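You operate a simulated robot arm through the tools that you are given. There is no shell and no other tool.

Carry out the task below with a simulated robot arm. There is one attempt and no reset: what you move stays moved.

Task
Grip the green coupon again at the grip pressure on the card.
Fine: the load test card; low pressure, load to about zero, open the lower grip, set the knob, close it, take up 0.3 kN; loads within 0.05 kN.

Only the result counts: the job must be done as asked and must still hold three seconds after the hand-in. Knocking over, shifting, dropping, spilling or breaking anything else fails it.

Robot
A 6-joint arm with a fingered hand, fixed in place. Base frame: the origin is on the floor under the middle of its stand, x ahead of it, y to its left, z up. Units: cm, rad, N and s.
It reaches about 134.6 cm from its shoulder. Its first joint turns from -2.601 to 2.601 rad. Payload 3.5 kg.
The tool frame sits at the grasp point between the pads (the TCP): z along the fingers, y along the line on which they close. The tips reach 2.6 cm beyond it. The gripper opens to 13.2 cm; its body begins 7.3 cm behind the TCP. The gripper is a hand of 4 fingers: y runs from the thumb to the fingers, the wrist lies at [0, 0, -23.4] in the tool frame, and closing takes about 1.5 s.
Orientation is that of the tool frame in the base frame, as [roll, pitch, yaw] about the fixed x, y, z axes, in that order (R = Rz(yaw) Ry(pitch) Rx(roll)). With the fingers straight down and closing along the base's y, the tool's x points along the base's -x, its y along +y and its z along -z.

Tools
- The arm moves only by the tool play_rows. Its argument "plan" is a list of rows, each a list of 2 entries, a list of its own where there are three numbers: the shift along the base's x, y, z in cm, then the turn, a rotation vector about the base's x, y, z in rad. In form: [[[tx, ty, tz], [wx, wy, wz]], ...]. A call has 1 to 20 rows; each row shifts and turns the commanded pose from where the row before left it. "hand" is the closure in counts, from 0 (fully open) to 255 (shut), set as the call begins (left out, the last holds). Each row takes 0.2 s and may step no farther than 5 cm and 0.15 rad from the row before; otherwise, or with a gripper value out of range, the whole call is refused. A pose out of reach is approached as far as the arm can. The call stops where the force on the tool passes 40 N (or 10 N more than at its start, if that is more) or the arm is blocked; 0.2 s more then pass. Each finger travels about 10.8 cm/s and halts on what it meets, pressing with about 23 N; the grip force reading is that of the motor and also rises with nothing between the fingers. The clock runs only during rows and for 0.2 s after the last one: add rows that do not move to give the fingers time. It gives the time, the measured TCP pose, the force on the tool (base axes), the opening and the grip force at its end, in the units of the frame above (readings bear some noise), with the torque about the TCP (base axes, N m) and any sound that the robot's microphone picked up, and new pictures: "pictures" is both (left out), scene, wrist or none.
- Cameras (640 x 400 px; columns grow to the right, rows downward): "scene" is fixed at [39.95, -65.09, 155.72]; the picture's right is [-0.07, -1.00, 0.00], its down [-0.93, 0.07, -0.37] and it looks along [0.37, -0.03, -0.93] (base axes); focal length 214 px, centre (320, 200). "wrist" rides on the gripper at [6.8, 0.2, -9.7] in the tool frame; the picture's right is [-0.03, 1.00, 0.00], its down [-0.82, -0.02, -0.58] and it looks along [-0.58, -0.01, 0.82] (tool axes); focal length 270 px, centre (320, 200). There is no depth. A picture from a camera that has moved, and an enlarged one, comes with that camera's place and axes in the base frame and with its lens.
- lift_body(by): slides the trunk up (or, below 0, down) by that many cm; the arm rides with it, the base frame stays. It gives what a move gives, with no picture.
- move_fingers(finger1, finger2, finger3, thumb_bend): sets how far each is bent, from 0 (flat) to 1 (curled in); at 0.3 the hand is open as for a grip, at 0.7 the pads meet at the TCP. One left out holds its place. A second passes; each finger stops where it meets its share of the squeeze, and holds until it gets a number again. A gripper value or a shape takes the hand back. It gives what a move gives, with no picture; readings hold the bend of each and the force on the fingers (four entries, about 0 where the hand has none), thumb and palm.
- hand_shape(shape): the hand has 4 fingers and takes this shape, open, in about a second: jaw (thumb against the fingers, like two jaws); tri (thumb and two fingers); tip (a fingertip pinch); poke (one finger out to press); point (the index stretched); flat (the hand flat); cup (the hand cupped); fist (a fist). The gripper value then closes the fingers along that shape, each until it touches; the sizes above hold for jaw. It gives what a move gives, with no picture.
- zoom(camera, box): a new picture of the part [left, top, right, bottom] of that camera's present view, enlarged. No time passes.
- finish_job(): hands the job in; it is judged then, once.

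Nothing tells you positions but the pictures and the camera data. Unless the task says otherwise, let go and move clear before handing in.

The tools are called after ">>>" as name(argument=value, ...) on one line, values as JSON. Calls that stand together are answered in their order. play_rows: Moves the arm, as the interface text tells. Its arguments: {"type":"object","properties":{"plan":{"type":"array","items":{"type":"array"}},"hand":{"type":"number"},"pictures":{"type":"string","enum":["both","scene","wrist","none"]}},"required":["plan"]} The other tools are called the same way: lift_body (by) moves the trunk up or down; hand_shape (shape) gives the hand a shape; move_fingers (finger1, finger2, finger3, thumb_bend) moves the fingers one by one; zoom (camera, box) takes an enlarged picture of a part of a camera's view; finish_job () hands the job in.

At the start:

```text
t: 0.0
position: [50.33, -56.86, 105.42]
tool_rot: [-3.14, 0.0, 3.141]
wrist_force: [0.5, -0.1, -0.6]
wrist_torque: [-0.02, 0.02, -0.02]
opening: 13.18
grasp_force: 0.0
shape: jaw
bend: [0.3, 0.3, 0.3, 0.3]
finger forces: [0.1, 0.0, 0.0, 0.0, 0.0, 0.1]
trunk travel left (down, up): [-95.2, 1.8]
```

scene: 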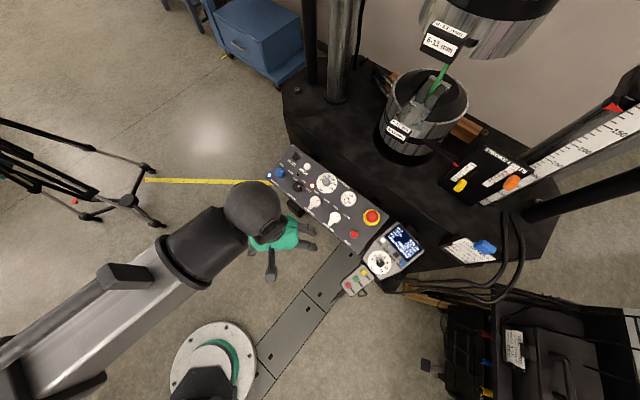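
wrist: 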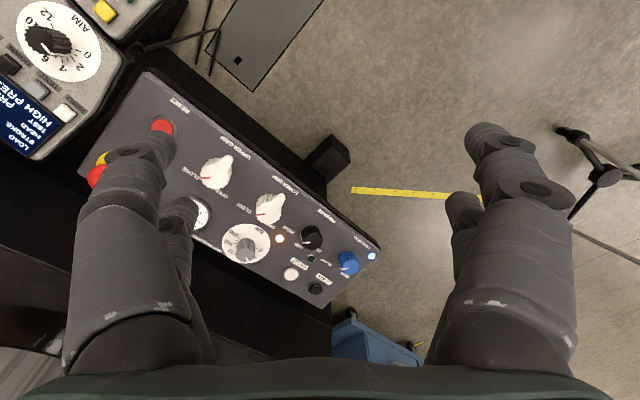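

I see a hydraulic load frame with a control panel, a display box with a dial, a pendant, and a card near the right side of the machine. I'll zoom in on these to read the labels before moving anything.

>>> zoom(camera="scene", box=[260, 140, 400, 250])

>>> zoom(camera="scene", box=[330, 210, 430, 300])

>>> zoom(camera="scene", box=[430, 140, 540, 270])

>>> zoom(camera="scene", box=[360, 0, 500, 160])

>>> zoom(camera="wrist", box=[80, 60, 400, 310])

>>> zoom(camera="wrist", box=[0, 0, 180, 170])

```text
3.64 times, centred on (330, 195) of scene
camera zoom: at [39.95, -65.09, 155.72], right [-0.07, -1.0, 0.0], down [-0.93, 0.07, -0.37], along [0.37, -0.03, -0.93], focal length 780 px, centre (284, 218)
```

zoom: 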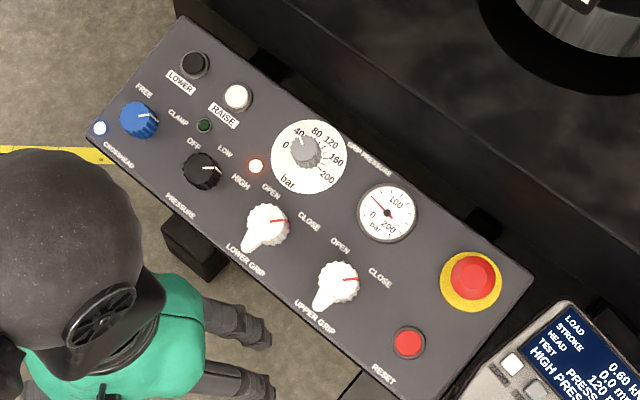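

```text
4.44 times, centred on (380, 255) of scene
camera zoom: at [39.95, -65.09, 155.72], right [-0.07, -1.0, 0.0], down [-0.93, 0.07, -0.37], along [0.37, -0.03, -0.93], focal length 953 px, centre (53, -44)
```

zoom: 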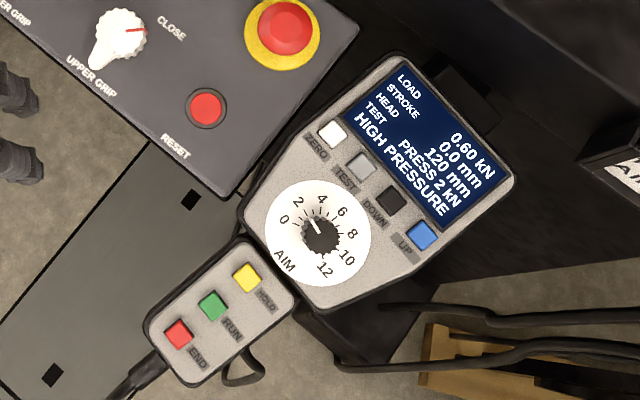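

```text
3.08 times, centred on (485, 205) of scene
camera zoom: at [39.95, -65.09, 155.72], right [-0.07, -1.0, 0.0], down [-0.93, 0.07, -0.37], along [0.37, -0.03, -0.93], focal length 660 px, centre (-188, 185)
```

zoom: 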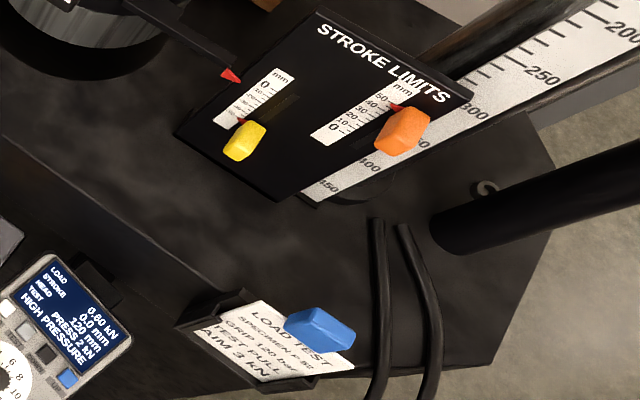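

```text
2.50 times, centred on (430, 80) of scene
camera zoom: at [39.95, -65.09, 155.72], right [-0.07, -1.0, 0.0], down [-0.93, 0.07, -0.37], along [0.37, -0.03, -0.93], focal length 536 px, centre (45, 500)
```

zoom: 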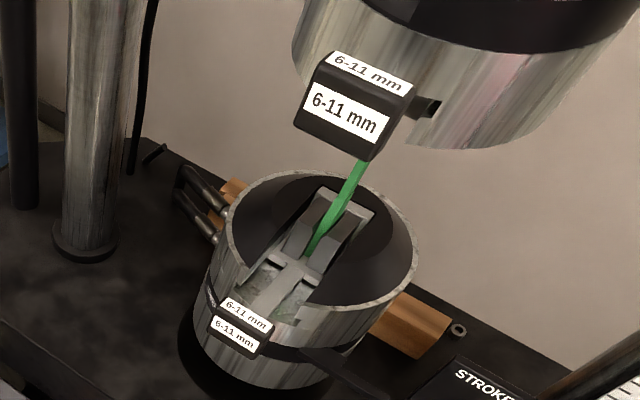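

```text
1.60 times, centred on (240, 185) of wrist
camera zoom: at [43.46, -56.72, 115.07], right [0.03, 1.0, 0.0], down [0.82, -0.02, 0.58], along [0.58, -0.01, -0.82], focal length 432 px, centre (448, 224)
```

zoom: 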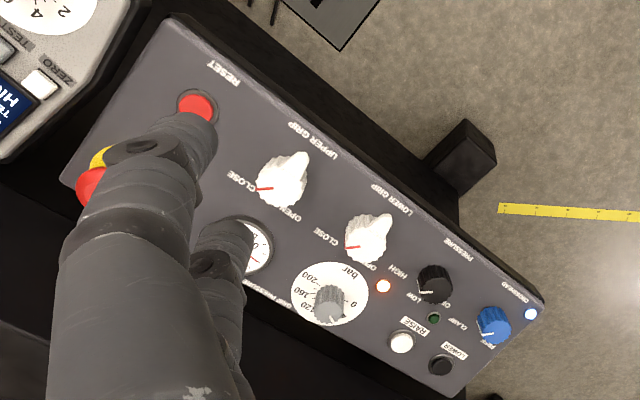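

```text
2.35 times, centred on (90, 85) of wrist
camera zoom: at [43.46, -56.72, 115.07], right [0.03, 1.0, 0.0], down [0.82, -0.02, 0.58], along [0.58, -0.01, -0.82], focal length 636 px, centre (861, 471)
```

zoom: 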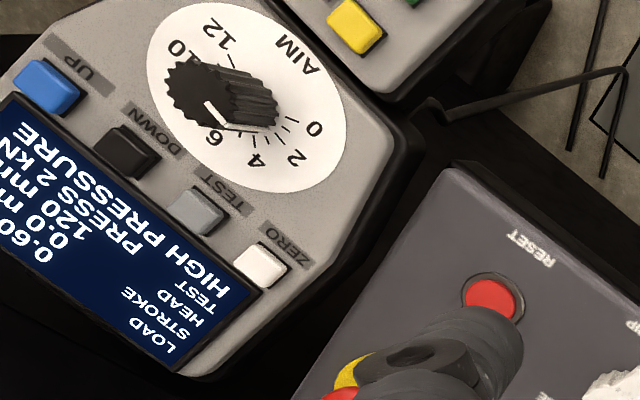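

The panel has PRESSURE (off/low/high), a grip pressure knob with gauge, lower/upper grip switches and a crosshead lock. The display shows LOAD 0.60 kN, HIGH PRESSURE, with UP/DOWN buttons beside it. I'll zoom in further on the card, gauge and display.

>>> zoom(camera="scene", box=[460, 235, 500, 270])

>>> zoom(camera="scene", box=[310, 160, 360, 210])

>>> zoom(camera="scene", box=[265, 145, 325, 205])

>>> zoom(camera="scene", box=[380, 215, 430, 270])

>>> zoom(camera="scene", box=[300, 185, 370, 245])

```text
11.43 times, centred on (480, 252) of scene
camera zoom: at [39.95, -65.09, 155.72], right [-0.07, -1.0, 0.0], down [-0.93, 0.07, -0.37], along [0.37, -0.03, -0.93], focal length 2451 px, centre (-1509, -400)
```

zoom: 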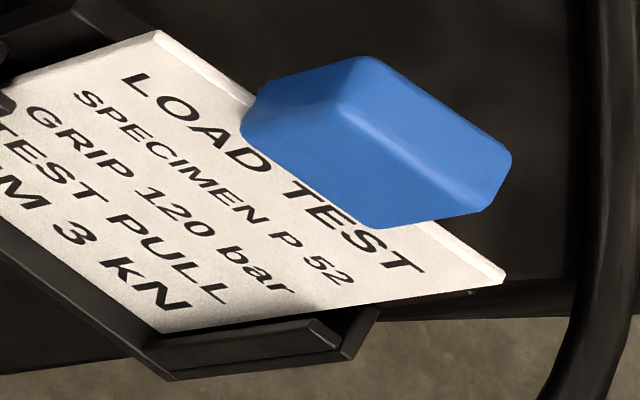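

```text
8.00 times, centred on (335, 185) of scene
camera zoom: at [39.95, -65.09, 155.72], right [-0.07, -1.0, 0.0], down [-0.93, 0.07, -0.37], along [0.37, -0.03, -0.93], focal length 1716 px, centre (200, 320)
```

zoom: 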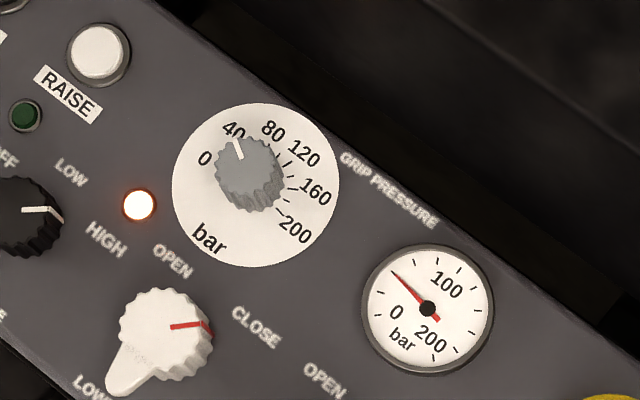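

```text
6.67 times, centred on (295, 175) of scene
camera zoom: at [39.95, -65.09, 155.72], right [-0.07, -1.0, 0.0], down [-0.93, 0.07, -0.37], along [0.37, -0.03, -0.93], focal length 1430 px, centre (487, 367)
```

zoom: 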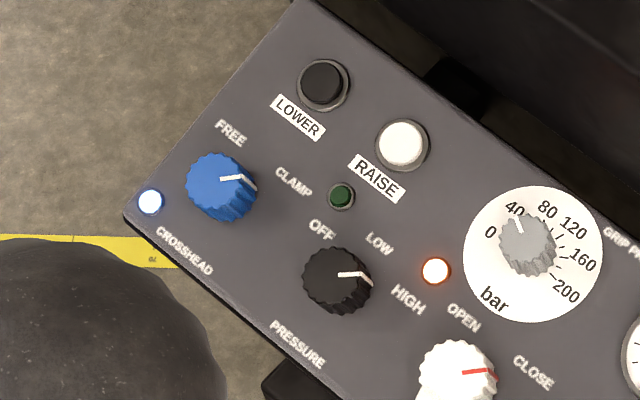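

```text
7.27 times, centred on (405, 242) of scene
camera zoom: at [39.95, -65.09, 155.72], right [-0.07, -1.0, 0.0], down [-0.93, 0.07, -0.37], along [0.37, -0.03, -0.93], focal length 1560 px, centre (-298, -109)
```

zoom: 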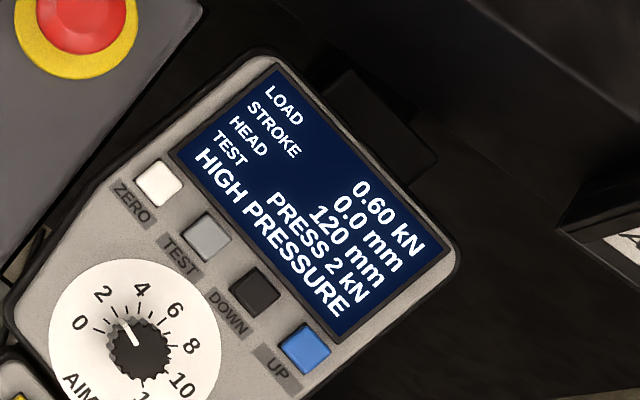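

```text
6.67 times, centred on (335, 215) of scene
camera zoom: at [39.95, -65.09, 155.72], right [-0.07, -1.0, 0.0], down [-0.93, 0.07, -0.37], along [0.37, -0.03, -0.93], focal length 1430 px, centre (220, 100)
```

zoom: 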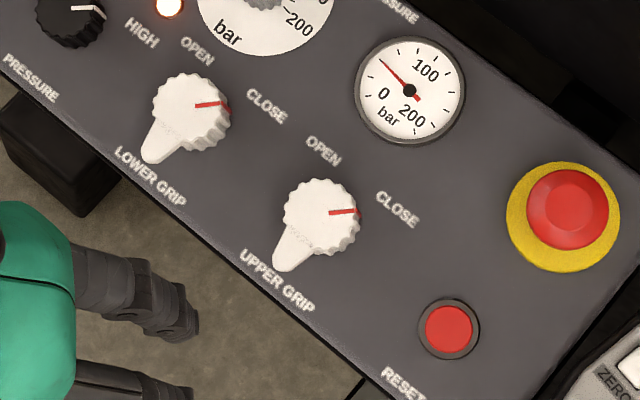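

The card asks for 120 bar. The pressure selector is on HIGH, the grip pressure knob is near 45 and the load is 0.60 kN. I triangulate the panel at about z≈77, with the PRESSURE knob near (78,-59) and the LOWER GRIP knob near (71,-66). I'll move closer for a better look before touching anything.

>>> play_rows(plan=[[[3.5, -1, -1.5], [0, 0, 0]], [[3.5, -1, -1.5], [0, 0, 0]], [[3.5, -1, -1.5], [0, 0, 0]], [[3.5, -1, -1.5], [0, 0, 0]], [[0, 0, 0], [0, 0, 0]]], pictures="both")

```text
t: 1.2
position: [64.34, -60.96, 105.2]
tool_rot: [-3.14, 0.001, -3.141]
wrist_force: [-0.2, 0.5, -0.3]
wrist_torque: [0.0, 0.03, 0.04]
opening: 13.18
grasp_force: 0.0
shape: jaw
bend: [0.3, 0.3, 0.3, 0.3]
finger forces: [0.0, 0.0, 0.0, 0.0, 0.1, 0.0]
out of reach, approached as far as the arm can: row 1, 2, 3, 4
trunk travel left (down, up): [-95.2, 1.8]
camera wrist: at [57.61, -60.69, 115.06], right [0.03, 1.0, 0.0], down [0.82, -0.02, 0.58], along [0.58, -0.01, -0.82], focal length 270 px, centre (320, 200)
```

scene: 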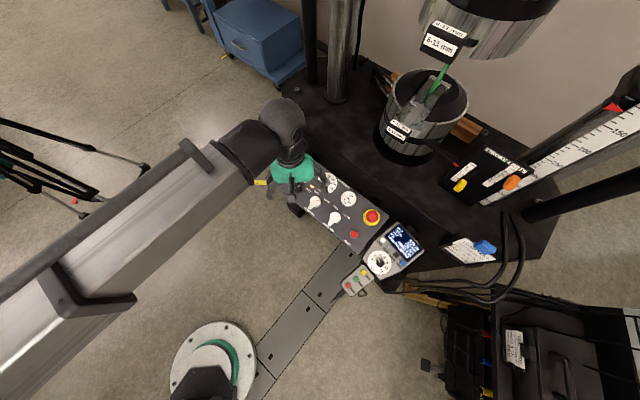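
wrist: 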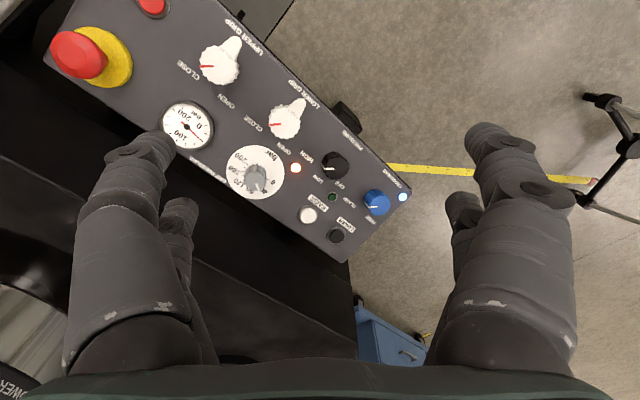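

The arm couldn't go lower at this trunk height, so I'll lower the trunk. The hand is well clear of the panel, with about 26 cm between them.

>>> lift_body(by=-12)

```text
t: 2.7
position: [64.45, -60.87, 93.41]
tool_rot: [-3.14, 0.0, -3.141]
wrist_force: [-0.4, 0.0, 1.1]
wrist_torque: [-0.01, 0.01, -0.03]
opening: 13.2
grasp_force: 0.1
shape: jaw
bend: [0.3, 0.3, 0.3, 0.3]
finger forces: [0.0, 0.0, 0.0, 0.0, 0.0, 0.1]
trunk travel left (down, up): [-83.2, 13.8]
```

The hand is now at z≈93.4, roughly 15 cm above the panel. I'll take wrist views for more accurate positions.

>>> zoom(camera="wrist", box=[0, 0, 640, 400])

>>> zoom(camera="scene", box=[220, 60, 440, 300])

```text
1.00 times, centred on (320, 200) of wrist (not enlarged: the box is as wide or as high as the picture)
camera zoom: at [57.57, -60.7, 103.07], right [0.03, 1.0, 0.0], down [0.82, -0.02, 0.58], along [0.58, -0.01, -0.82], focal length 270 px, centre (320, 200)
```

zoom: 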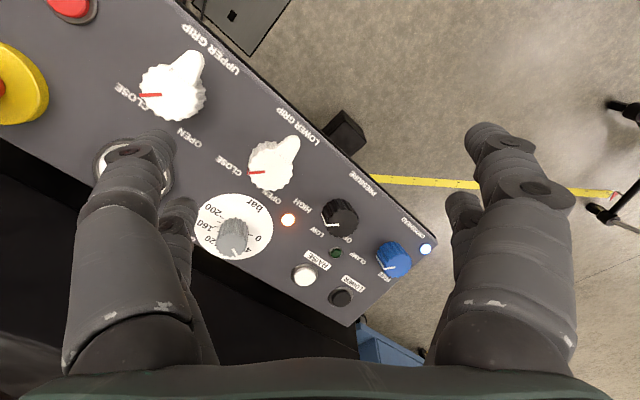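

```text
1.67 times, centred on (330, 180) of scene
camera zoom: at [39.95, -65.09, 155.72], right [-0.07, -1.0, 0.0], down [-0.93, 0.07, -0.37], along [0.37, -0.03, -0.93], focal length 358 px, centre (303, 233)
```

zoom: 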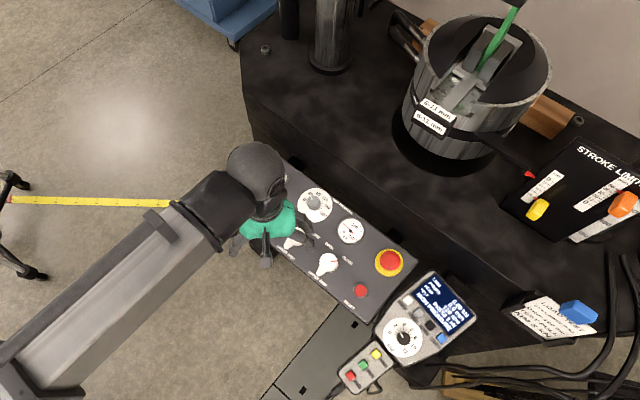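

The wrist view shows the controls clearly. Before descending I'll check what the "tip" and "poke" hand shapes look like up here in free air.

>>> hand_shape(shape="tip")

>>> zoom(camera="wrist", box=[0, 0, 640, 400])

>>> hand_shape(shape="poke")

>>> zoom(camera="wrist", box=[0, 0, 640, 400])

>>> hand_shape(shape="tri")

>>> zoom(camera="wrist", box=[0, 0, 640, 400])

```text
t: 3.6
position: [64.37, -60.75, 93.32]
tool_rot: [3.141, -0.001, -3.141]
wrist_force: [0.1, 0.1, 0.6]
wrist_torque: [-0.04, 0.0, -0.01]
opening: 13.19
grasp_force: 0.0
shape: tip
bend: [0.3, 0.3, 0.3, 0.3]
finger forces: [0.0, 0.0, 0.0, 0.1, 0.0, 0.0]
trunk travel left (down, up): [-83.2, 13.8]
```

```text
1.00 times, centred on (320, 200) of wrist (not enlarged: the box is as wide or as high as the picture)
camera zoom: at [57.58, -60.7, 103.07], right [0.03, 1.0, 0.0], down [0.82, -0.02, 0.58], along [0.58, -0.01, -0.82], focal length 270 px, centre (320, 200)
```

zoom: 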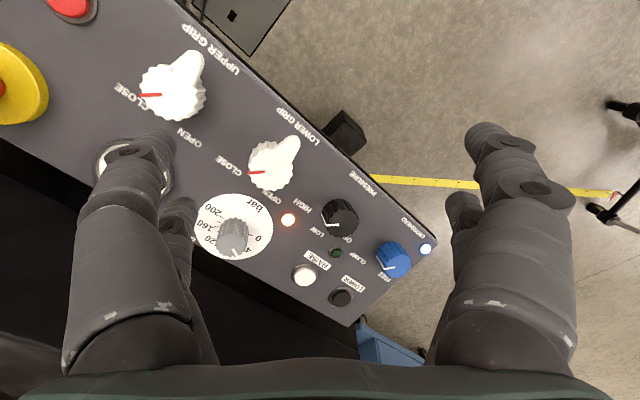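

```text
t: 4.5
position: [64.33, -60.85, 93.33]
tool_rot: [3.141, 0.0, -3.141]
wrist_force: [-0.5, 0.2, -0.5]
wrist_torque: [0.03, -0.02, -0.01]
opening: 0.0
grasp_force: 0.2
shape: poke
bend: [1.0, 1.0, 1.0, 0.34]
finger forces: [0.1, 0.0, 0.1, 0.0, 0.0, 0.0]
trunk travel left (down, up): [-83.2, 13.8]
```

```text
1.00 times, centred on (320, 200) of wrist (not enlarged: the box is as wide or as high as the picture)
camera zoom: at [57.58, -60.7, 103.07], right [0.03, 1.0, 0.0], down [0.82, -0.02, 0.58], along [0.58, -0.01, -0.82], focal length 270 px, centre (320, 200)
```

zoom: 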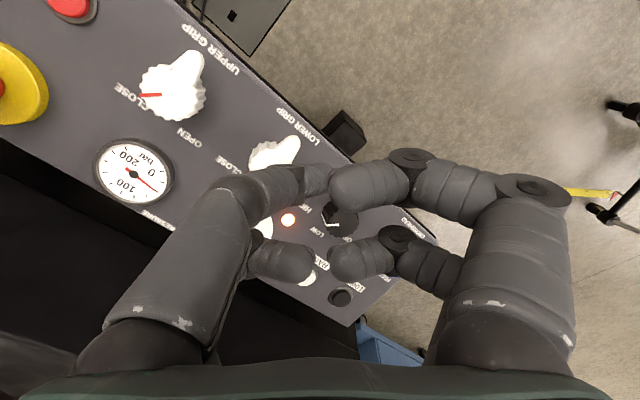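

```text
t: 5.4
position: [64.32, -60.77, 93.33]
tool_rot: [-3.14, 0.0, 3.141]
wrist_force: [-0.1, -1.0, 0.5]
wrist_torque: [-0.01, 0.03, 0.03]
opening: 13.16
grasp_force: 0.0
shape: tri
bend: [0.3, 0.3, 0.3, 0.3]
finger forces: [0.1, 0.1, 0.0, 0.1, 0.0, 0.1]
trunk travel left (down, up): [-83.2, 13.8]
```

```text
1.00 times, centred on (320, 200) of wrist (not enlarged: the box is as wide or as high as the picture)
camera zoom: at [57.58, -60.7, 103.07], right [0.03, 1.0, 0.0], down [0.82, -0.02, 0.58], along [0.58, -0.01, -0.82], focal length 270 px, centre (320, 200)
```

zoom: 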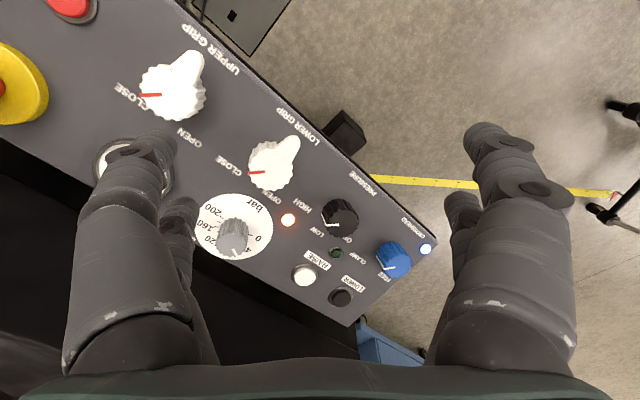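

The open shapes look the same, so I'll close each one in free air to see which digits meet and where. That tells me how to turn knobs and press buttons.

>>> hand_shape(shape="tip")

>>> play_rows(plan=[[[0, 0, 0], [0, 0, 0]], [[0, 0, 0], [0, 0, 0]], [[0, 0, 0], [0, 0, 0]], [[0, 0, 0], [0, 0, 0]], [[0, 0, 0], [0, 0, 0]], [[0, 0, 0], [0, 0, 0]], [[0, 0, 0], [0, 0, 0]], [[0, 0, 0], [0, 0, 0]]], hand=255, pictures="wrist")

>>> hand_shape(shape="jaw")

>>> play_rows(plan=[[[0, 0, 0], [0, 0, 0]], [[0, 0, 0], [0, 0, 0]], [[0, 0, 0], [0, 0, 0]], [[0, 0, 0], [0, 0, 0]], [[0, 0, 0], [0, 0, 0]], [[0, 0, 0], [0, 0, 0]], [[0, 0, 0], [0, 0, 0]], [[0, 0, 0], [0, 0, 0]]], hand=255, pictures="wrist")

>>> hand_shape(shape="poke")

>>> zoom(camera="wrist", box=[180, 120, 500, 320])

>>> hand_shape(shape="point")

>>> zoom(camera="wrist", box=[0, 0, 640, 400])

```text
t: 6.3
position: [64.27, -60.81, 93.33]
tool_rot: [3.141, 0.0, 3.141]
wrist_force: [-0.4, -0.2, -0.3]
wrist_torque: [0.01, 0.05, 0.01]
opening: 13.18
grasp_force: 0.0
shape: tip
bend: [0.3, 0.3, 0.3, 0.3]
finger forces: [0.0, 0.0, 0.1, 0.1, 0.0, 0.0]
trunk travel left (down, up): [-83.2, 13.8]
```

```text
t: 8.1
position: [64.32, -60.85, 93.38]
tool_rot: [-3.141, 0.0, 3.141]
wrist_force: [0.7, -0.4, -0.3]
wrist_torque: [0.0, -0.01, -0.02]
opening: 0.0
grasp_force: 23.5
shape: tip
bend: [0.62, 0.63, 0.63, 0.7]
finger forces: [0.0, 0.0, 0.0, 0.1, 0.1, 0.0]
trunk travel left (down, up): [-83.2, 13.8]
camera wrist: at [57.58, -60.7, 103.07], right [0.03, 1.0, 0.0], down [0.82, -0.02, 0.58], along [0.58, -0.01, -0.82], focal length 270 px, centre (320, 200)
```

wrist: 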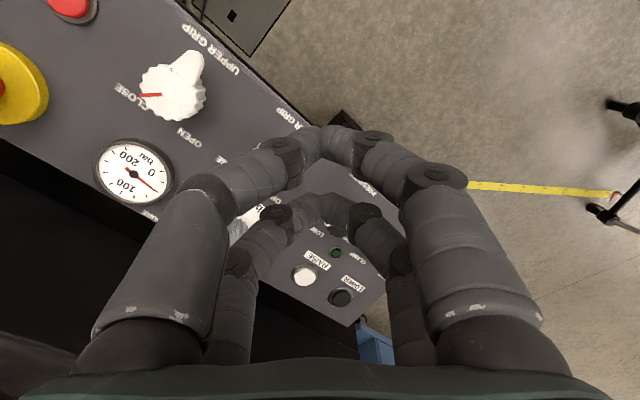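

```text
t: 9.0
position: [64.36, -60.75, 93.36]
tool_rot: [3.14, 0.0, -3.141]
wrist_force: [0.1, -0.4, -0.9]
wrist_torque: [0.01, -0.04, 0.01]
opening: 13.2
grasp_force: 0.1
shape: jaw
bend: [0.3, 0.3, 0.3, 0.3]
finger forces: [0.0, 0.0, 0.0, 0.0, 0.1, 0.0]
trunk travel left (down, up): [-83.2, 13.8]
```

```text
t: 10.8
position: [64.28, -60.91, 93.36]
tool_rot: [-3.141, 0.0, -3.141]
wrist_force: [0.8, 0.9, -0.3]
wrist_torque: [0.02, -0.06, 0.0]
opening: 0.0
grasp_force: 22.8
shape: jaw
bend: [0.62, 0.63, 0.63, 0.7]
finger forces: [0.1, 0.1, 0.0, 0.1, 0.1, 0.0]
trunk travel left (down, up): [-83.2, 13.8]
camera wrist: at [57.58, -60.7, 103.07], right [0.03, 1.0, 0.0], down [0.82, -0.02, 0.58], along [0.58, -0.01, -0.82], focal length 270 px, centre (320, 200)
```

wrist: 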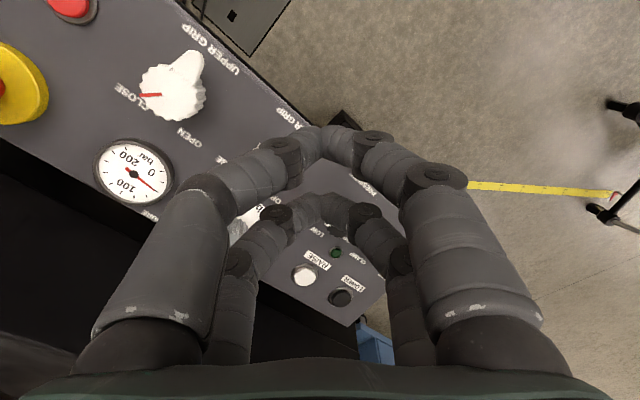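

```text
t: 11.7
position: [64.41, -60.82, 93.29]
tool_rot: [-3.141, 0.001, 3.141]
wrist_force: [0.2, 0.3, 1.2]
wrist_torque: [-0.03, -0.02, -0.02]
opening: 0.0
grasp_force: 0.2
shape: poke
bend: [1.0, 1.0, 1.0, 0.34]
finger forces: [0.0, 0.1, 0.0, 0.1, 0.0, 0.1]
trunk travel left (down, up): [-83.2, 13.8]
```

```text
2.00 times, centred on (340, 220) of wrist
camera zoom: at [57.58, -60.7, 103.07], right [0.03, 1.0, 0.0], down [0.82, -0.02, 0.58], along [0.58, -0.01, -0.82], focal length 541 px, centre (280, 160)
```

zoom: 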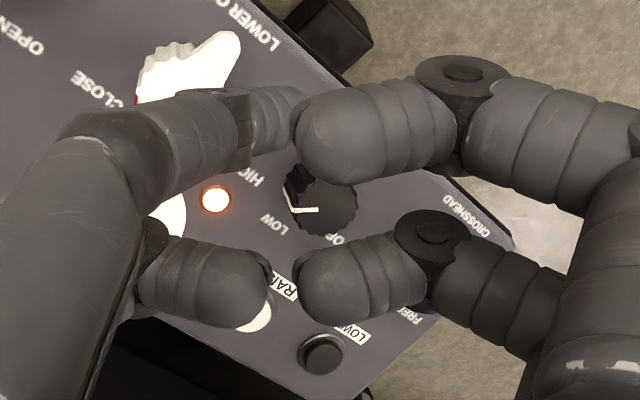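

```text
t: 12.6
position: [64.35, -60.84, 93.35]
tool_rot: [3.141, -0.001, -3.142]
wrist_force: [0.3, 0.7, -0.1]
wrist_torque: [-0.01, -0.02, -0.01]
opening: 0.0
grasp_force: 0.0
shape: point
bend: [0.24, 0.99, 1.0, 0.39]
finger forces: [0.1, 0.1, 0.1, 0.0, 0.1, 0.0]
trunk travel left (down, up): [-83.2, 13.8]
```

```text
1.00 times, centred on (320, 200) of wrist (not enlarged: the box is as wide or as high as the picture)
camera zoom: at [57.58, -60.7, 103.07], right [0.03, 1.0, 0.0], down [0.82, -0.02, 0.58], along [0.58, -0.01, -0.82], focal length 270 px, centre (320, 200)
```

zoom: 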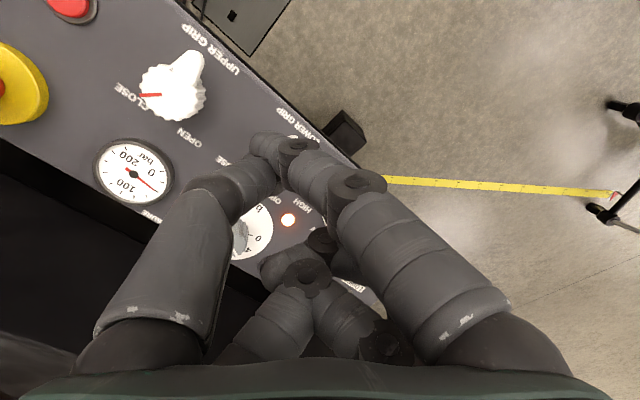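

In jaw the digits close as a front pair and a rear pair. In poke, the left-front digit seems to point down near the TCP. I'll identify each digit individually and also see how "tri" closes.

>>> hand_shape(shape="tri")

>>> play_rows(plan=[[[0, 0, 0], [0, 0, 0]], [[0, 0, 0], [0, 0, 0]], [[0, 0, 0], [0, 0, 0]], [[0, 0, 0], [0, 0, 0]], [[0, 0, 0], [0, 0, 0]], [[0, 0, 0], [0, 0, 0]], [[0, 0, 0], [0, 0, 0]], [[0, 0, 0], [0, 0, 0]]], hand=255, pictures="wrist")

>>> hand_shape(shape="jaw")

>>> move_fingers(finger1=1.0, finger2=0.3, finger3=0.3, thumb_bend=0.3)

>>> zoom(camera="wrist", box=[0, 0, 640, 400])

>>> move_fingers(finger1=0.3, finger2=1.0)

>>> zoom(camera="wrist", box=[0, 0, 640, 400])

>>> move_fingers(finger2=0.3, thumb_bend=0.7)

>>> zoom(camera="wrist", box=[0, 0, 640, 400])

```text
t: 13.5
position: [64.37, -60.87, 93.32]
tool_rot: [-3.141, -0.001, -3.14]
wrist_force: [-0.7, 0.5, -0.8]
wrist_torque: [0.04, -0.01, -0.01]
opening: 13.19
grasp_force: 0.1
shape: tri
bend: [0.3, 0.3, 0.3, 0.3]
finger forces: [0.0, 0.0, 0.0, 0.1, 0.1, 0.1]
trunk travel left (down, up): [-83.2, 13.8]
```

```text
t: 15.3
position: [64.46, -60.89, 93.32]
tool_rot: [3.141, 0.0, -3.142]
wrist_force: [0.2, -0.5, 0.1]
wrist_torque: [-0.02, 0.04, 0.02]
opening: 0.0
grasp_force: 22.9
shape: tri
bend: [0.62, 0.63, 0.63, 0.7]
finger forces: [0.1, 0.0, 0.0, 0.1, 0.0, 0.1]
trunk travel left (down, up): [-83.2, 13.8]
camera wrist: at [57.58, -60.7, 103.07], right [0.03, 1.0, 0.0], down [0.82, -0.02, 0.58], along [0.58, -0.01, -0.82], focal length 270 px, centre (320, 200)
```

wrist: 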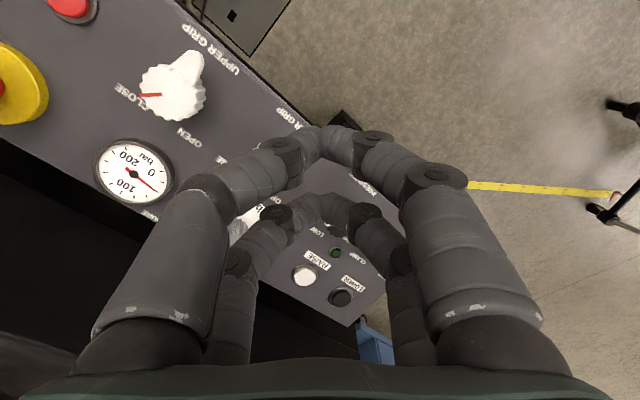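

```text
t: 16.2
position: [64.39, -60.95, 93.41]
tool_rot: [-3.141, 0.001, -3.142]
wrist_force: [0.8, 0.4, -0.4]
wrist_torque: [-0.04, 0.0, -0.02]
opening: 13.2
grasp_force: 0.0
shape: jaw
bend: [0.3, 0.3, 0.3, 0.3]
finger forces: [0.1, 0.0, 0.0, 0.0, 0.0, 0.1]
trunk travel left (down, up): [-83.2, 13.8]
```

```text
t: 17.2
position: [64.5, -60.84, 93.25]
tool_rot: [3.141, 0.0, 3.141]
wrist_force: [-0.1, 1.1, -0.2]
wrist_torque: [-0.01, 0.0, 0.01]
opening: 5.63
grasp_force: 0.0
shape: fingers
bend: [1.0, 0.3, 0.3, 0.3]
finger forces: [0.0, 0.0, 0.0, 0.1, 0.0, 0.1]
trunk travel left (down, up): [-83.2, 13.8]
```

```text
1.00 times, centred on (320, 200) of wrist (not enlarged: the box is as wide or as high as the picture)
camera zoom: at [57.58, -60.7, 103.07], right [0.03, 1.0, 0.0], down [0.82, -0.02, 0.58], along [0.58, -0.01, -0.82], focal length 270 px, centre (320, 200)
```

zoom: 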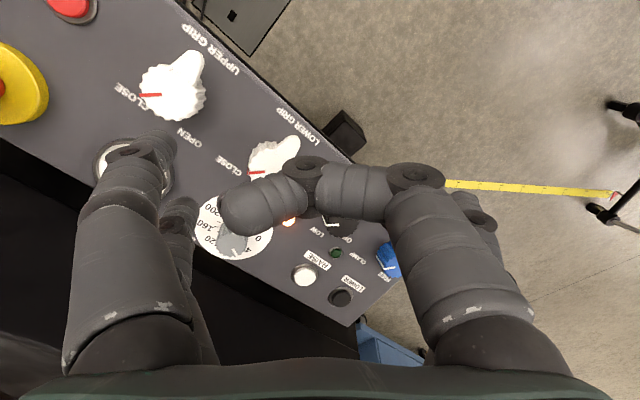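

```text
t: 18.2
position: [64.42, -60.95, 93.31]
tool_rot: [3.141, 0.0, -3.141]
wrist_force: [-0.1, 0.6, 0.7]
wrist_torque: [-0.01, -0.01, -0.03]
opening: 13.23
grasp_force: 0.0
shape: fingers
bend: [0.3, 1.0, 0.3, 0.3]
finger forces: [0.1, 0.0, 0.0, 0.1, 0.0, 0.0]
trunk travel left (down, up): [-83.2, 13.8]
```

```text
1.00 times, centred on (320, 200) of wrist (not enlarged: the box is as wide or as high as the picture)
camera zoom: at [57.58, -60.7, 103.07], right [0.03, 1.0, 0.0], down [0.82, -0.02, 0.58], along [0.58, -0.01, -0.82], focal length 270 px, centre (320, 200)
```

zoom: 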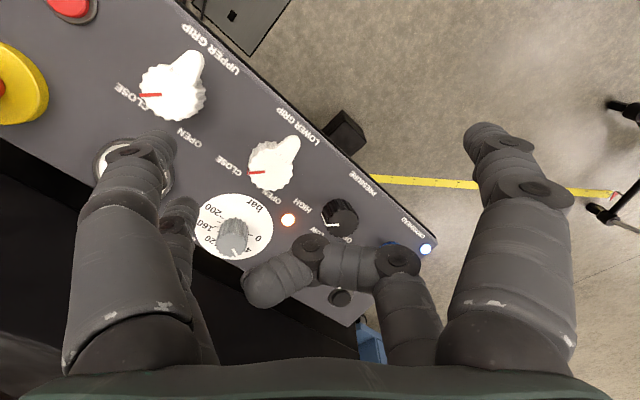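

```text
t: 19.2
position: [64.25, -60.89, 93.32]
tool_rot: [3.142, -0.001, -3.14]
wrist_force: [-0.1, -0.1, 0.0]
wrist_torque: [0.01, 0.02, 0.01]
opening: 6.68
grasp_force: 0.1
shape: fingers
bend: [0.3, 0.3, 0.3, 0.7]
finger forces: [0.1, 0.0, 0.1, 0.0, 0.0, 0.1]
trunk travel left (down, up): [-83.2, 13.8]
```

```text
1.00 times, centred on (320, 200) of wrist (not enlarged: the box is as wide or as high as the picture)
camera zoom: at [57.58, -60.7, 103.07], right [0.03, 1.0, 0.0], down [0.82, -0.02, 0.58], along [0.58, -0.01, -0.82], focal length 270 px, centre (320, 200)
```

zoom: 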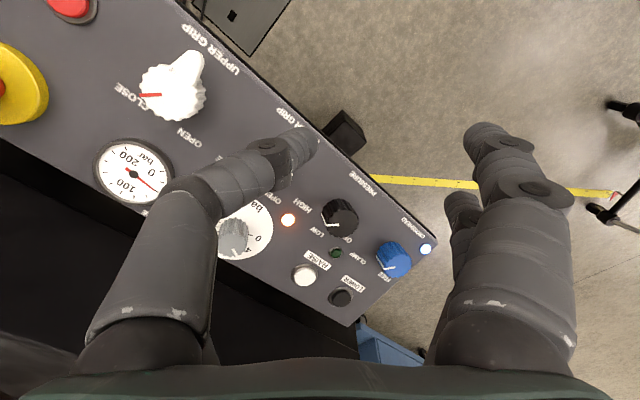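

Finger1 is right-front, finger2 right-back, finger3 left-back and the thumb left-front. I'll use the four-finger jaw as a cage around the round knobs and "poke" for levers and buttons. Next I move above the PRESSURE knob at about (76.6,-59) to refine its position.

>>> play_rows(plan=[[[4, 0.6, 0], [0, 0, 0]], [[4, 0.6, 0], [0, 0, 0]], [[4.2, 0.6, 0], [0, 0, 0]], [[0, 0, 0], [0, 0, 0]], [[0, 0, 0], [0, 0, 0]]], hand=0, pictures="both")

```text
t: 20.4
position: [76.67, -58.95, 93.32]
tool_rot: [-3.141, 0.001, 3.141]
wrist_force: [0.5, -1.1, 0.1]
wrist_torque: [-0.03, 0.0, -0.01]
opening: 13.19
grasp_force: 0.1
shape: jaw
bend: [0.3, 0.3, 0.3, 0.3]
finger forces: [0.0, 0.1, 0.0, 0.0, 0.0, 0.0]
trunk travel left (down, up): [-83.2, 13.8]
camera wrist: at [69.86, -58.82, 103.07], right [0.03, 1.0, 0.0], down [0.82, -0.02, 0.58], along [0.58, -0.01, -0.82], focal length 270 px, centre (320, 200)
```

scene: 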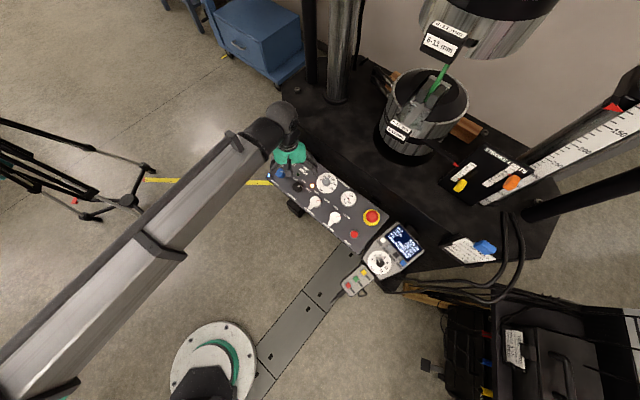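
wrist: 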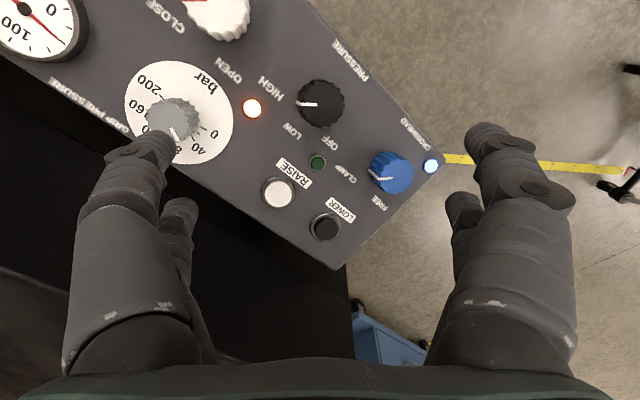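

The knob centre works out at about (76.7,-58.8), almost directly under the TCP. The panel is probably tilted a little, so I'll lower in stages and look again.

>>> lift_body(by=-7)

>>> play_rows(plan=[[[0, 0, 0], [0, 0, 0]]], pictures="both")

```text
t: 21.5
position: [76.7, -58.9, 86.35]
tool_rot: [3.141, 0.0, -3.141]
wrist_force: [0.2, 0.2, -0.5]
wrist_torque: [0.0, 0.0, 0.0]
opening: 13.19
grasp_force: 0.1
shape: jaw
bend: [0.3, 0.3, 0.3, 0.3]
finger forces: [0.0, 0.0, 0.0, 0.0, 0.0, 0.1]
trunk travel left (down, up): [-76.2, 20.8]
```

```text
t: 21.9
position: [76.74, -58.97, 86.33]
tool_rot: [3.141, 0.001, 3.141]
wrist_force: [-0.6, -0.7, 0.5]
wrist_torque: [0.0, 0.01, 0.0]
opening: 13.17
grasp_force: 0.0
shape: jaw
bend: [0.3, 0.3, 0.3, 0.3]
finger forces: [0.0, 0.0, 0.0, 0.1, 0.1, 0.0]
trunk travel left (down, up): [-76.2, 20.8]
camera wrist: at [69.85, -58.84, 96.07], right [0.03, 1.0, 0.0], down [0.82, -0.02, 0.58], along [0.58, -0.01, -0.82], focal length 270 px, centre (320, 200)
```

scene: 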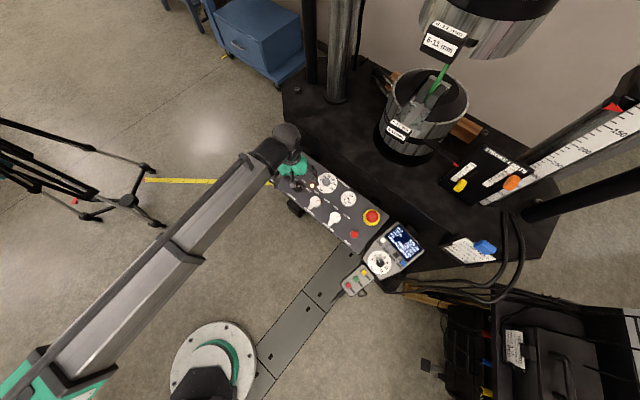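
wrist: 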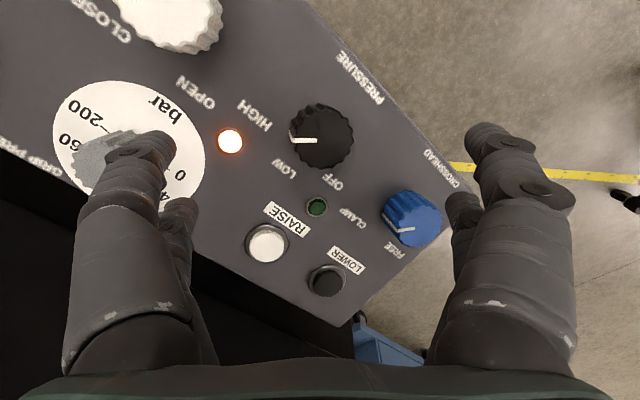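

The triangulation suggests the panel rises toward the machine, maybe about 20° of tilt. To measure that properly I'll take a sharp view here, shift sideways a known amount and take another.

>>> zoom(camera="wrist", box=[160, 60, 480, 300])

>>> play_rows(plan=[[[0, -3, 0], [0, 0, 0]], [[0, -3, 0], [0, 0, 0]], [[0, -2, 0], [0, 0, 0]], [[0, 0, 0], [0, 0, 0]], [[0, 0, 0], [0, 0, 0]]], pictures="wrist")

>>> zoom(camera="wrist", box=[160, 60, 480, 300])

```text
1.67 times, centred on (320, 180) of wrist
camera zoom: at [69.85, -58.84, 96.07], right [0.03, 1.0, 0.0], down [0.82, -0.02, 0.58], along [0.58, -0.01, -0.82], focal length 450 px, centre (320, 233)
```

zoom: 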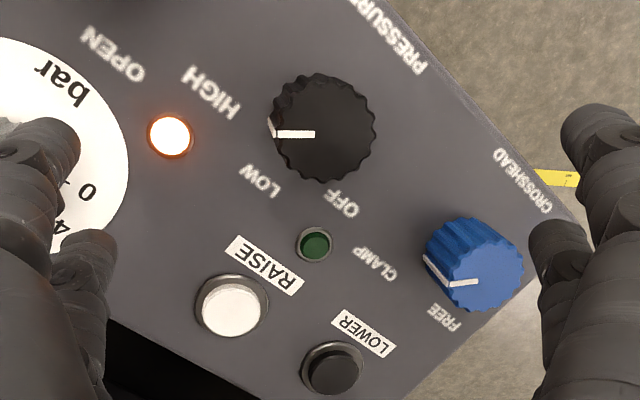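

```text
t: 23.1
position: [76.79, -67.07, 86.41]
tool_rot: [3.142, 0.0, -3.141]
wrist_force: [0.1, 0.3, -0.2]
wrist_torque: [0.01, 0.0, -0.01]
opening: 13.19
grasp_force: 0.1
shape: jaw
bend: [0.3, 0.3, 0.3, 0.3]
finger forces: [0.0, 0.0, 0.0, 0.0, 0.1, 0.1]
trunk travel left (down, up): [-76.2, 20.8]
camera wrist: at [69.87, -66.83, 96.07], right [0.03, 1.0, 0.0], down [0.82, -0.02, 0.58], along [0.58, -0.01, -0.82], focal length 270 px, centre (320, 200)
```

wrist: 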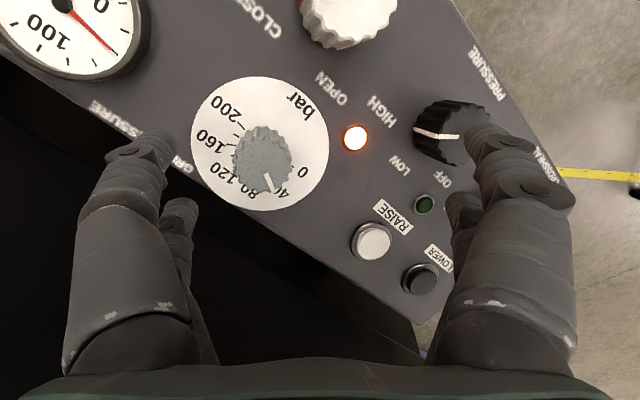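

```text
1.67 times, centred on (320, 180) of wrist
camera zoom: at [69.87, -66.83, 96.07], right [0.03, 1.0, 0.0], down [0.82, -0.02, 0.58], along [0.58, -0.01, -0.82], focal length 450 px, centre (320, 233)
```

zoom: 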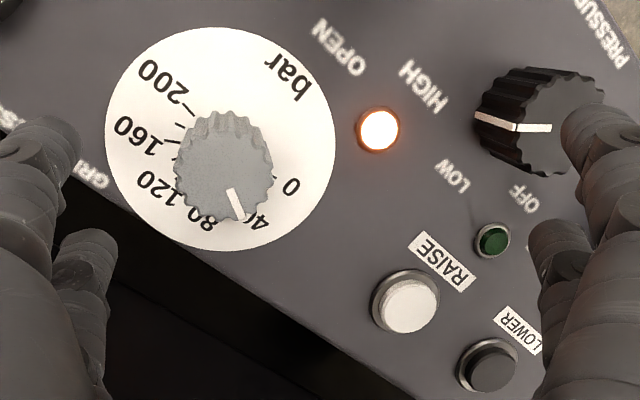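

Measured from both views, the panel is tilted about 17.5°, with normal ≈ (-0.20, 0.22, 0.95). The PRESSURE knob's face centre is at about (75.9,-58.7,81.3), 3.6 cm in diameter and 3 cm tall. I'll align the hand with the panel normal about 6 cm above it and pre-close the fingers partway.

>>> play_rows(plan=[[[-0.7, 3.2, 0.3], [-0.0742, -0.0691, 0]], [[-0.7, 3.2, 0.3], [-0.0742, -0.0691, 0]], [[-0.7, 3.2, 0.3], [-0.0742, -0.0691, 0]], [[0, 0, 0], [0, 0, 0]], [[0, 0, 0], [0, 0, 0]], [[0, 0, 0], [0, 0, 0]]], hand=110, pictures="wrist")

>>> zoom(camera="wrist", box=[200, 60, 440, 240])

```text
t: 24.5
position: [74.55, -57.45, 87.45]
tool_rot: [-2.916, 0.207, -3.121]
wrist_force: [0.0, 0.6, 0.2]
wrist_torque: [0.02, 0.0, -0.02]
opening: 7.54
grasp_force: 0.1
shape: jaw
bend: [0.72, 0.72, 0.72, 0.7]
finger forces: [0.0, 0.0, 0.0, 0.0, 0.0, 0.1]
trunk travel left (down, up): [-76.2, 20.8]
camera wrist: at [65.96, -55.26, 95.26], right [0.05, 0.98, -0.21], down [0.68, 0.12, 0.72], along [0.73, -0.18, -0.66], focal length 270 px, centre (320, 200)
```

wrist: 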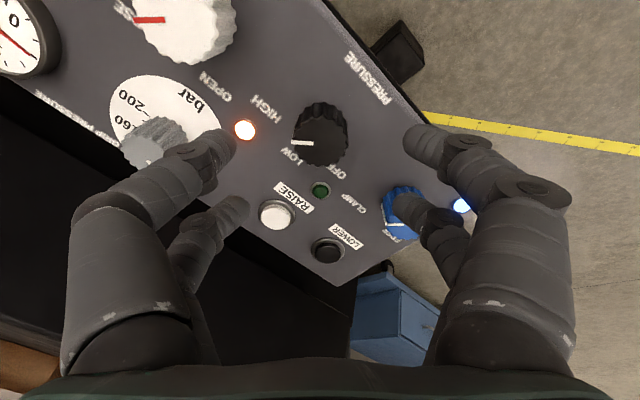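

```text
2.22 times, centred on (320, 150) of wrist
camera zoom: at [65.96, -55.26, 95.26], right [0.05, 0.98, -0.21], down [0.68, 0.12, 0.72], along [0.73, -0.18, -0.66], focal length 601 px, centre (320, 311)
```

zoom: 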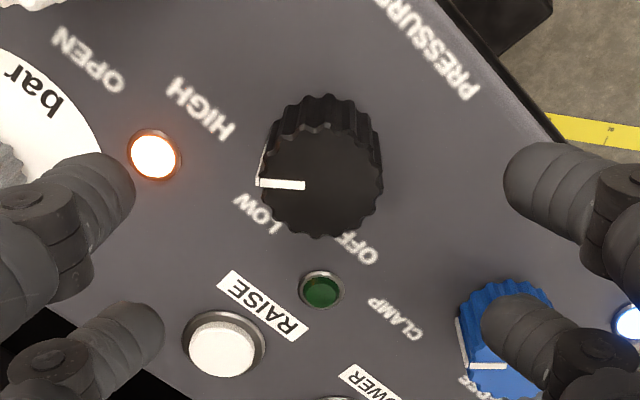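

The knob sits right under the hand axis. The pointer is about 45° clockwise of panel-up (HIGH), so LOW needs roughly +45° counter-clockwise. I'll check that the wrist can rotate that far in free air.

>>> play_rows(plan=[[[0, 0, 0], [-0.0286, 0.0307, 0.1336]], [[0, 0, 0], [-0.0286, 0.0307, 0.1336]], [[0, 0, 0], [-0.0286, 0.0307, 0.1336]], [[0, 0, 0], [-0.0286, 0.0307, 0.1336]], [[0, 0, 0], [-0.0286, 0.0307, 0.1336]], [[0, 0, 0], [-0.0286, 0.0307, 0.1336]], [[0, 0, 0], [0, 0, 0]]], pictures="wrist")

>>> play_rows(plan=[[[0, 0, 0], [0.0286, -0.0307, -0.1336]], [[0, 0, 0], [0.0286, -0.0307, -0.1336]], [[0, 0, 0], [0.0286, -0.0307, -0.1336]], [[0, 0, 0], [0.0286, -0.0307, -0.1336]], [[0, 0, 0], [0.0286, -0.0307, -0.1336]], [[0, 0, 0], [0.0286, -0.0307, -0.1336]], [[0, 0, 0], [0, 0, 0]]], pictures="none")

```text
t: 26.1
position: [74.55, -57.4, 87.46]
tool_rot: [-2.838, -0.007, -2.374]
wrist_force: [0.6, 0.2, 0.2]
wrist_torque: [-0.01, 0.0, -0.05]
opening: 7.57
grasp_force: 0.1
shape: jaw
bend: [0.72, 0.72, 0.72, 0.7]
finger forces: [0.0, 0.0, 0.0, 0.0, 0.0, 0.0]
out of reach, approached as far as the arm can: row 6
trunk travel left (down, up): [-76.2, 20.8]
camera wrist: at [67.61, -59.91, 96.69], right [-0.65, 0.7, -0.3], down [0.48, 0.68, 0.55], along [0.59, 0.21, -0.78], focal length 270 px, centre (320, 200)
```

wrist: 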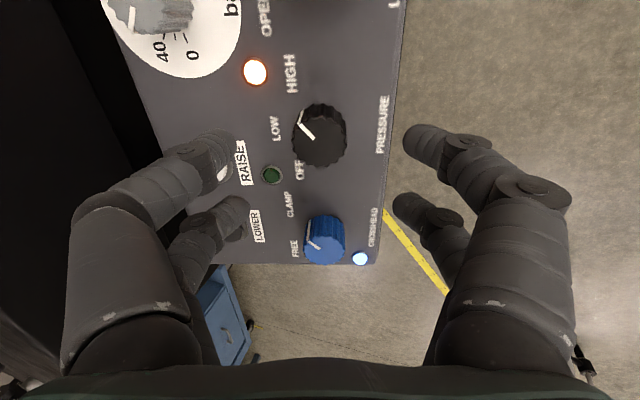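

```text
t: 27.7
position: [74.59, -57.4, 87.42]
tool_rot: [-2.934, 0.22, 3.092]
wrist_force: [0.3, 0.3, -0.9]
wrist_torque: [0.02, 0.05, 0.02]
opening: 7.56
grasp_force: 0.0
shape: jaw
bend: [0.72, 0.72, 0.72, 0.7]
finger forces: [0.0, 0.0, 0.0, 0.0, 0.0, 0.1]
trunk travel left (down, up): [-76.2, 20.8]
```

Positive rotation runs out about 0.75 rad past the starting yaw. I'll pre-rotate the hand by about -0.75 rad so the +45° turn is well inside range.

>>> play_rows(plan=[[[0, 0, 0], [0.0302, -0.0324, -0.1412]], [[0, 0, 0], [0.0302, -0.0324, -0.1412]], [[0, 0, 0], [0.0302, -0.0324, -0.1412]], [[0, 0, 0], [0.0302, -0.0324, -0.1412]], [[0, 0, 0], [0.0302, -0.0324, -0.1412]], [[0, 0, 0], [0, 0, 0]]], pictures="wrist")

>>> zoom(camera="wrist", box=[200, 60, 440, 240])

```text
t: 29.1
position: [74.63, -57.4, 87.52]
tool_rot: [-3.14, 0.302, 2.328]
wrist_force: [-0.2, -0.5, 0.5]
wrist_torque: [-0.02, 0.0, -0.02]
opening: 7.59
grasp_force: 0.0
shape: jaw
bend: [0.72, 0.72, 0.72, 0.7]
finger forces: [0.0, 0.0, 0.0, 0.0, 0.0, 0.1]
trunk travel left (down, up): [-76.2, 20.8]
camera wrist: at [68.29, -50.46, 94.65], right [0.74, 0.67, 0.01], down [0.4, -0.45, 0.79], along [0.53, -0.59, -0.61], focal length 270 px, centre (320, 200)
```

wrist: 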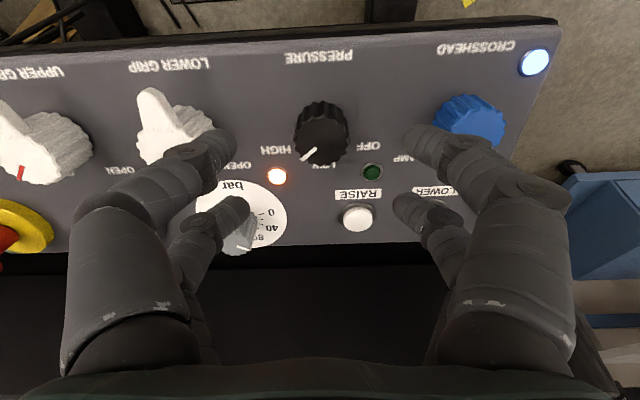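

```text
2.22 times, centred on (320, 150) of wrist
camera zoom: at [68.29, -50.46, 94.65], right [0.74, 0.67, 0.01], down [0.4, -0.45, 0.79], along [0.53, -0.59, -0.61], focal length 601 px, centre (320, 311)
```

zoom: 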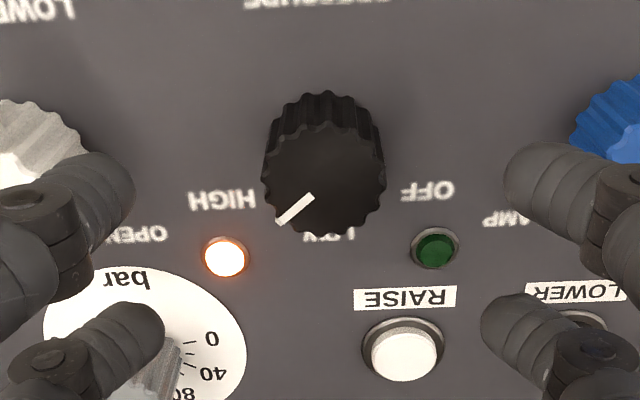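

The view is now square to the panel and the pointer is clearly 45° from LOW. I'll descend along the panel normal in two stages with the fingers partly open.

>>> play_rows(plan=[[[0.28, -0.3, -1.31], [0, 0, 0]], [[0.28, -0.3, -1.31], [0, 0, 0]], [[0.28, -0.3, -1.31], [0, 0, 0]], [[0, 0, 0], [0, 0, 0]]], pictures="wrist")

```text
t: 30.1
position: [75.01, -57.9, 87.45]
tool_rot: [-3.139, 0.304, 2.329]
wrist_force: [0.2, -0.3, -0.1]
wrist_torque: [0.01, 0.02, 0.01]
opening: 7.57
grasp_force: 0.0
shape: jaw
bend: [0.72, 0.72, 0.72, 0.7]
finger forces: [0.0, 0.0, 0.0, 0.0, 0.0, 0.0]
out of reach, approached as far as the arm can: row 1, 2, 3
trunk travel left (down, up): [-76.2, 20.8]
camera wrist: at [68.69, -50.9, 94.65], right [0.74, 0.67, 0.01], down [0.4, -0.45, 0.79], along [0.54, -0.59, -0.61], focal length 270 px, centre (320, 200)
```

wrist: 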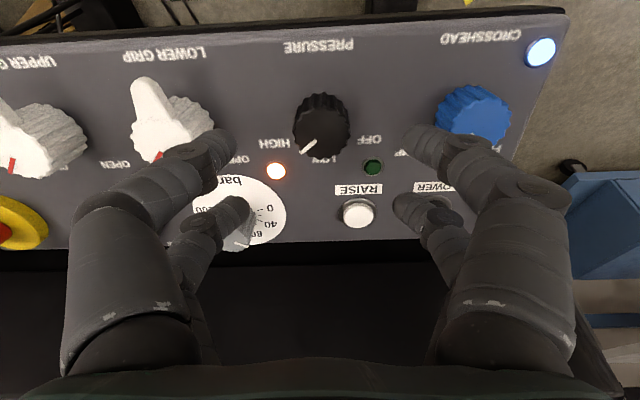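

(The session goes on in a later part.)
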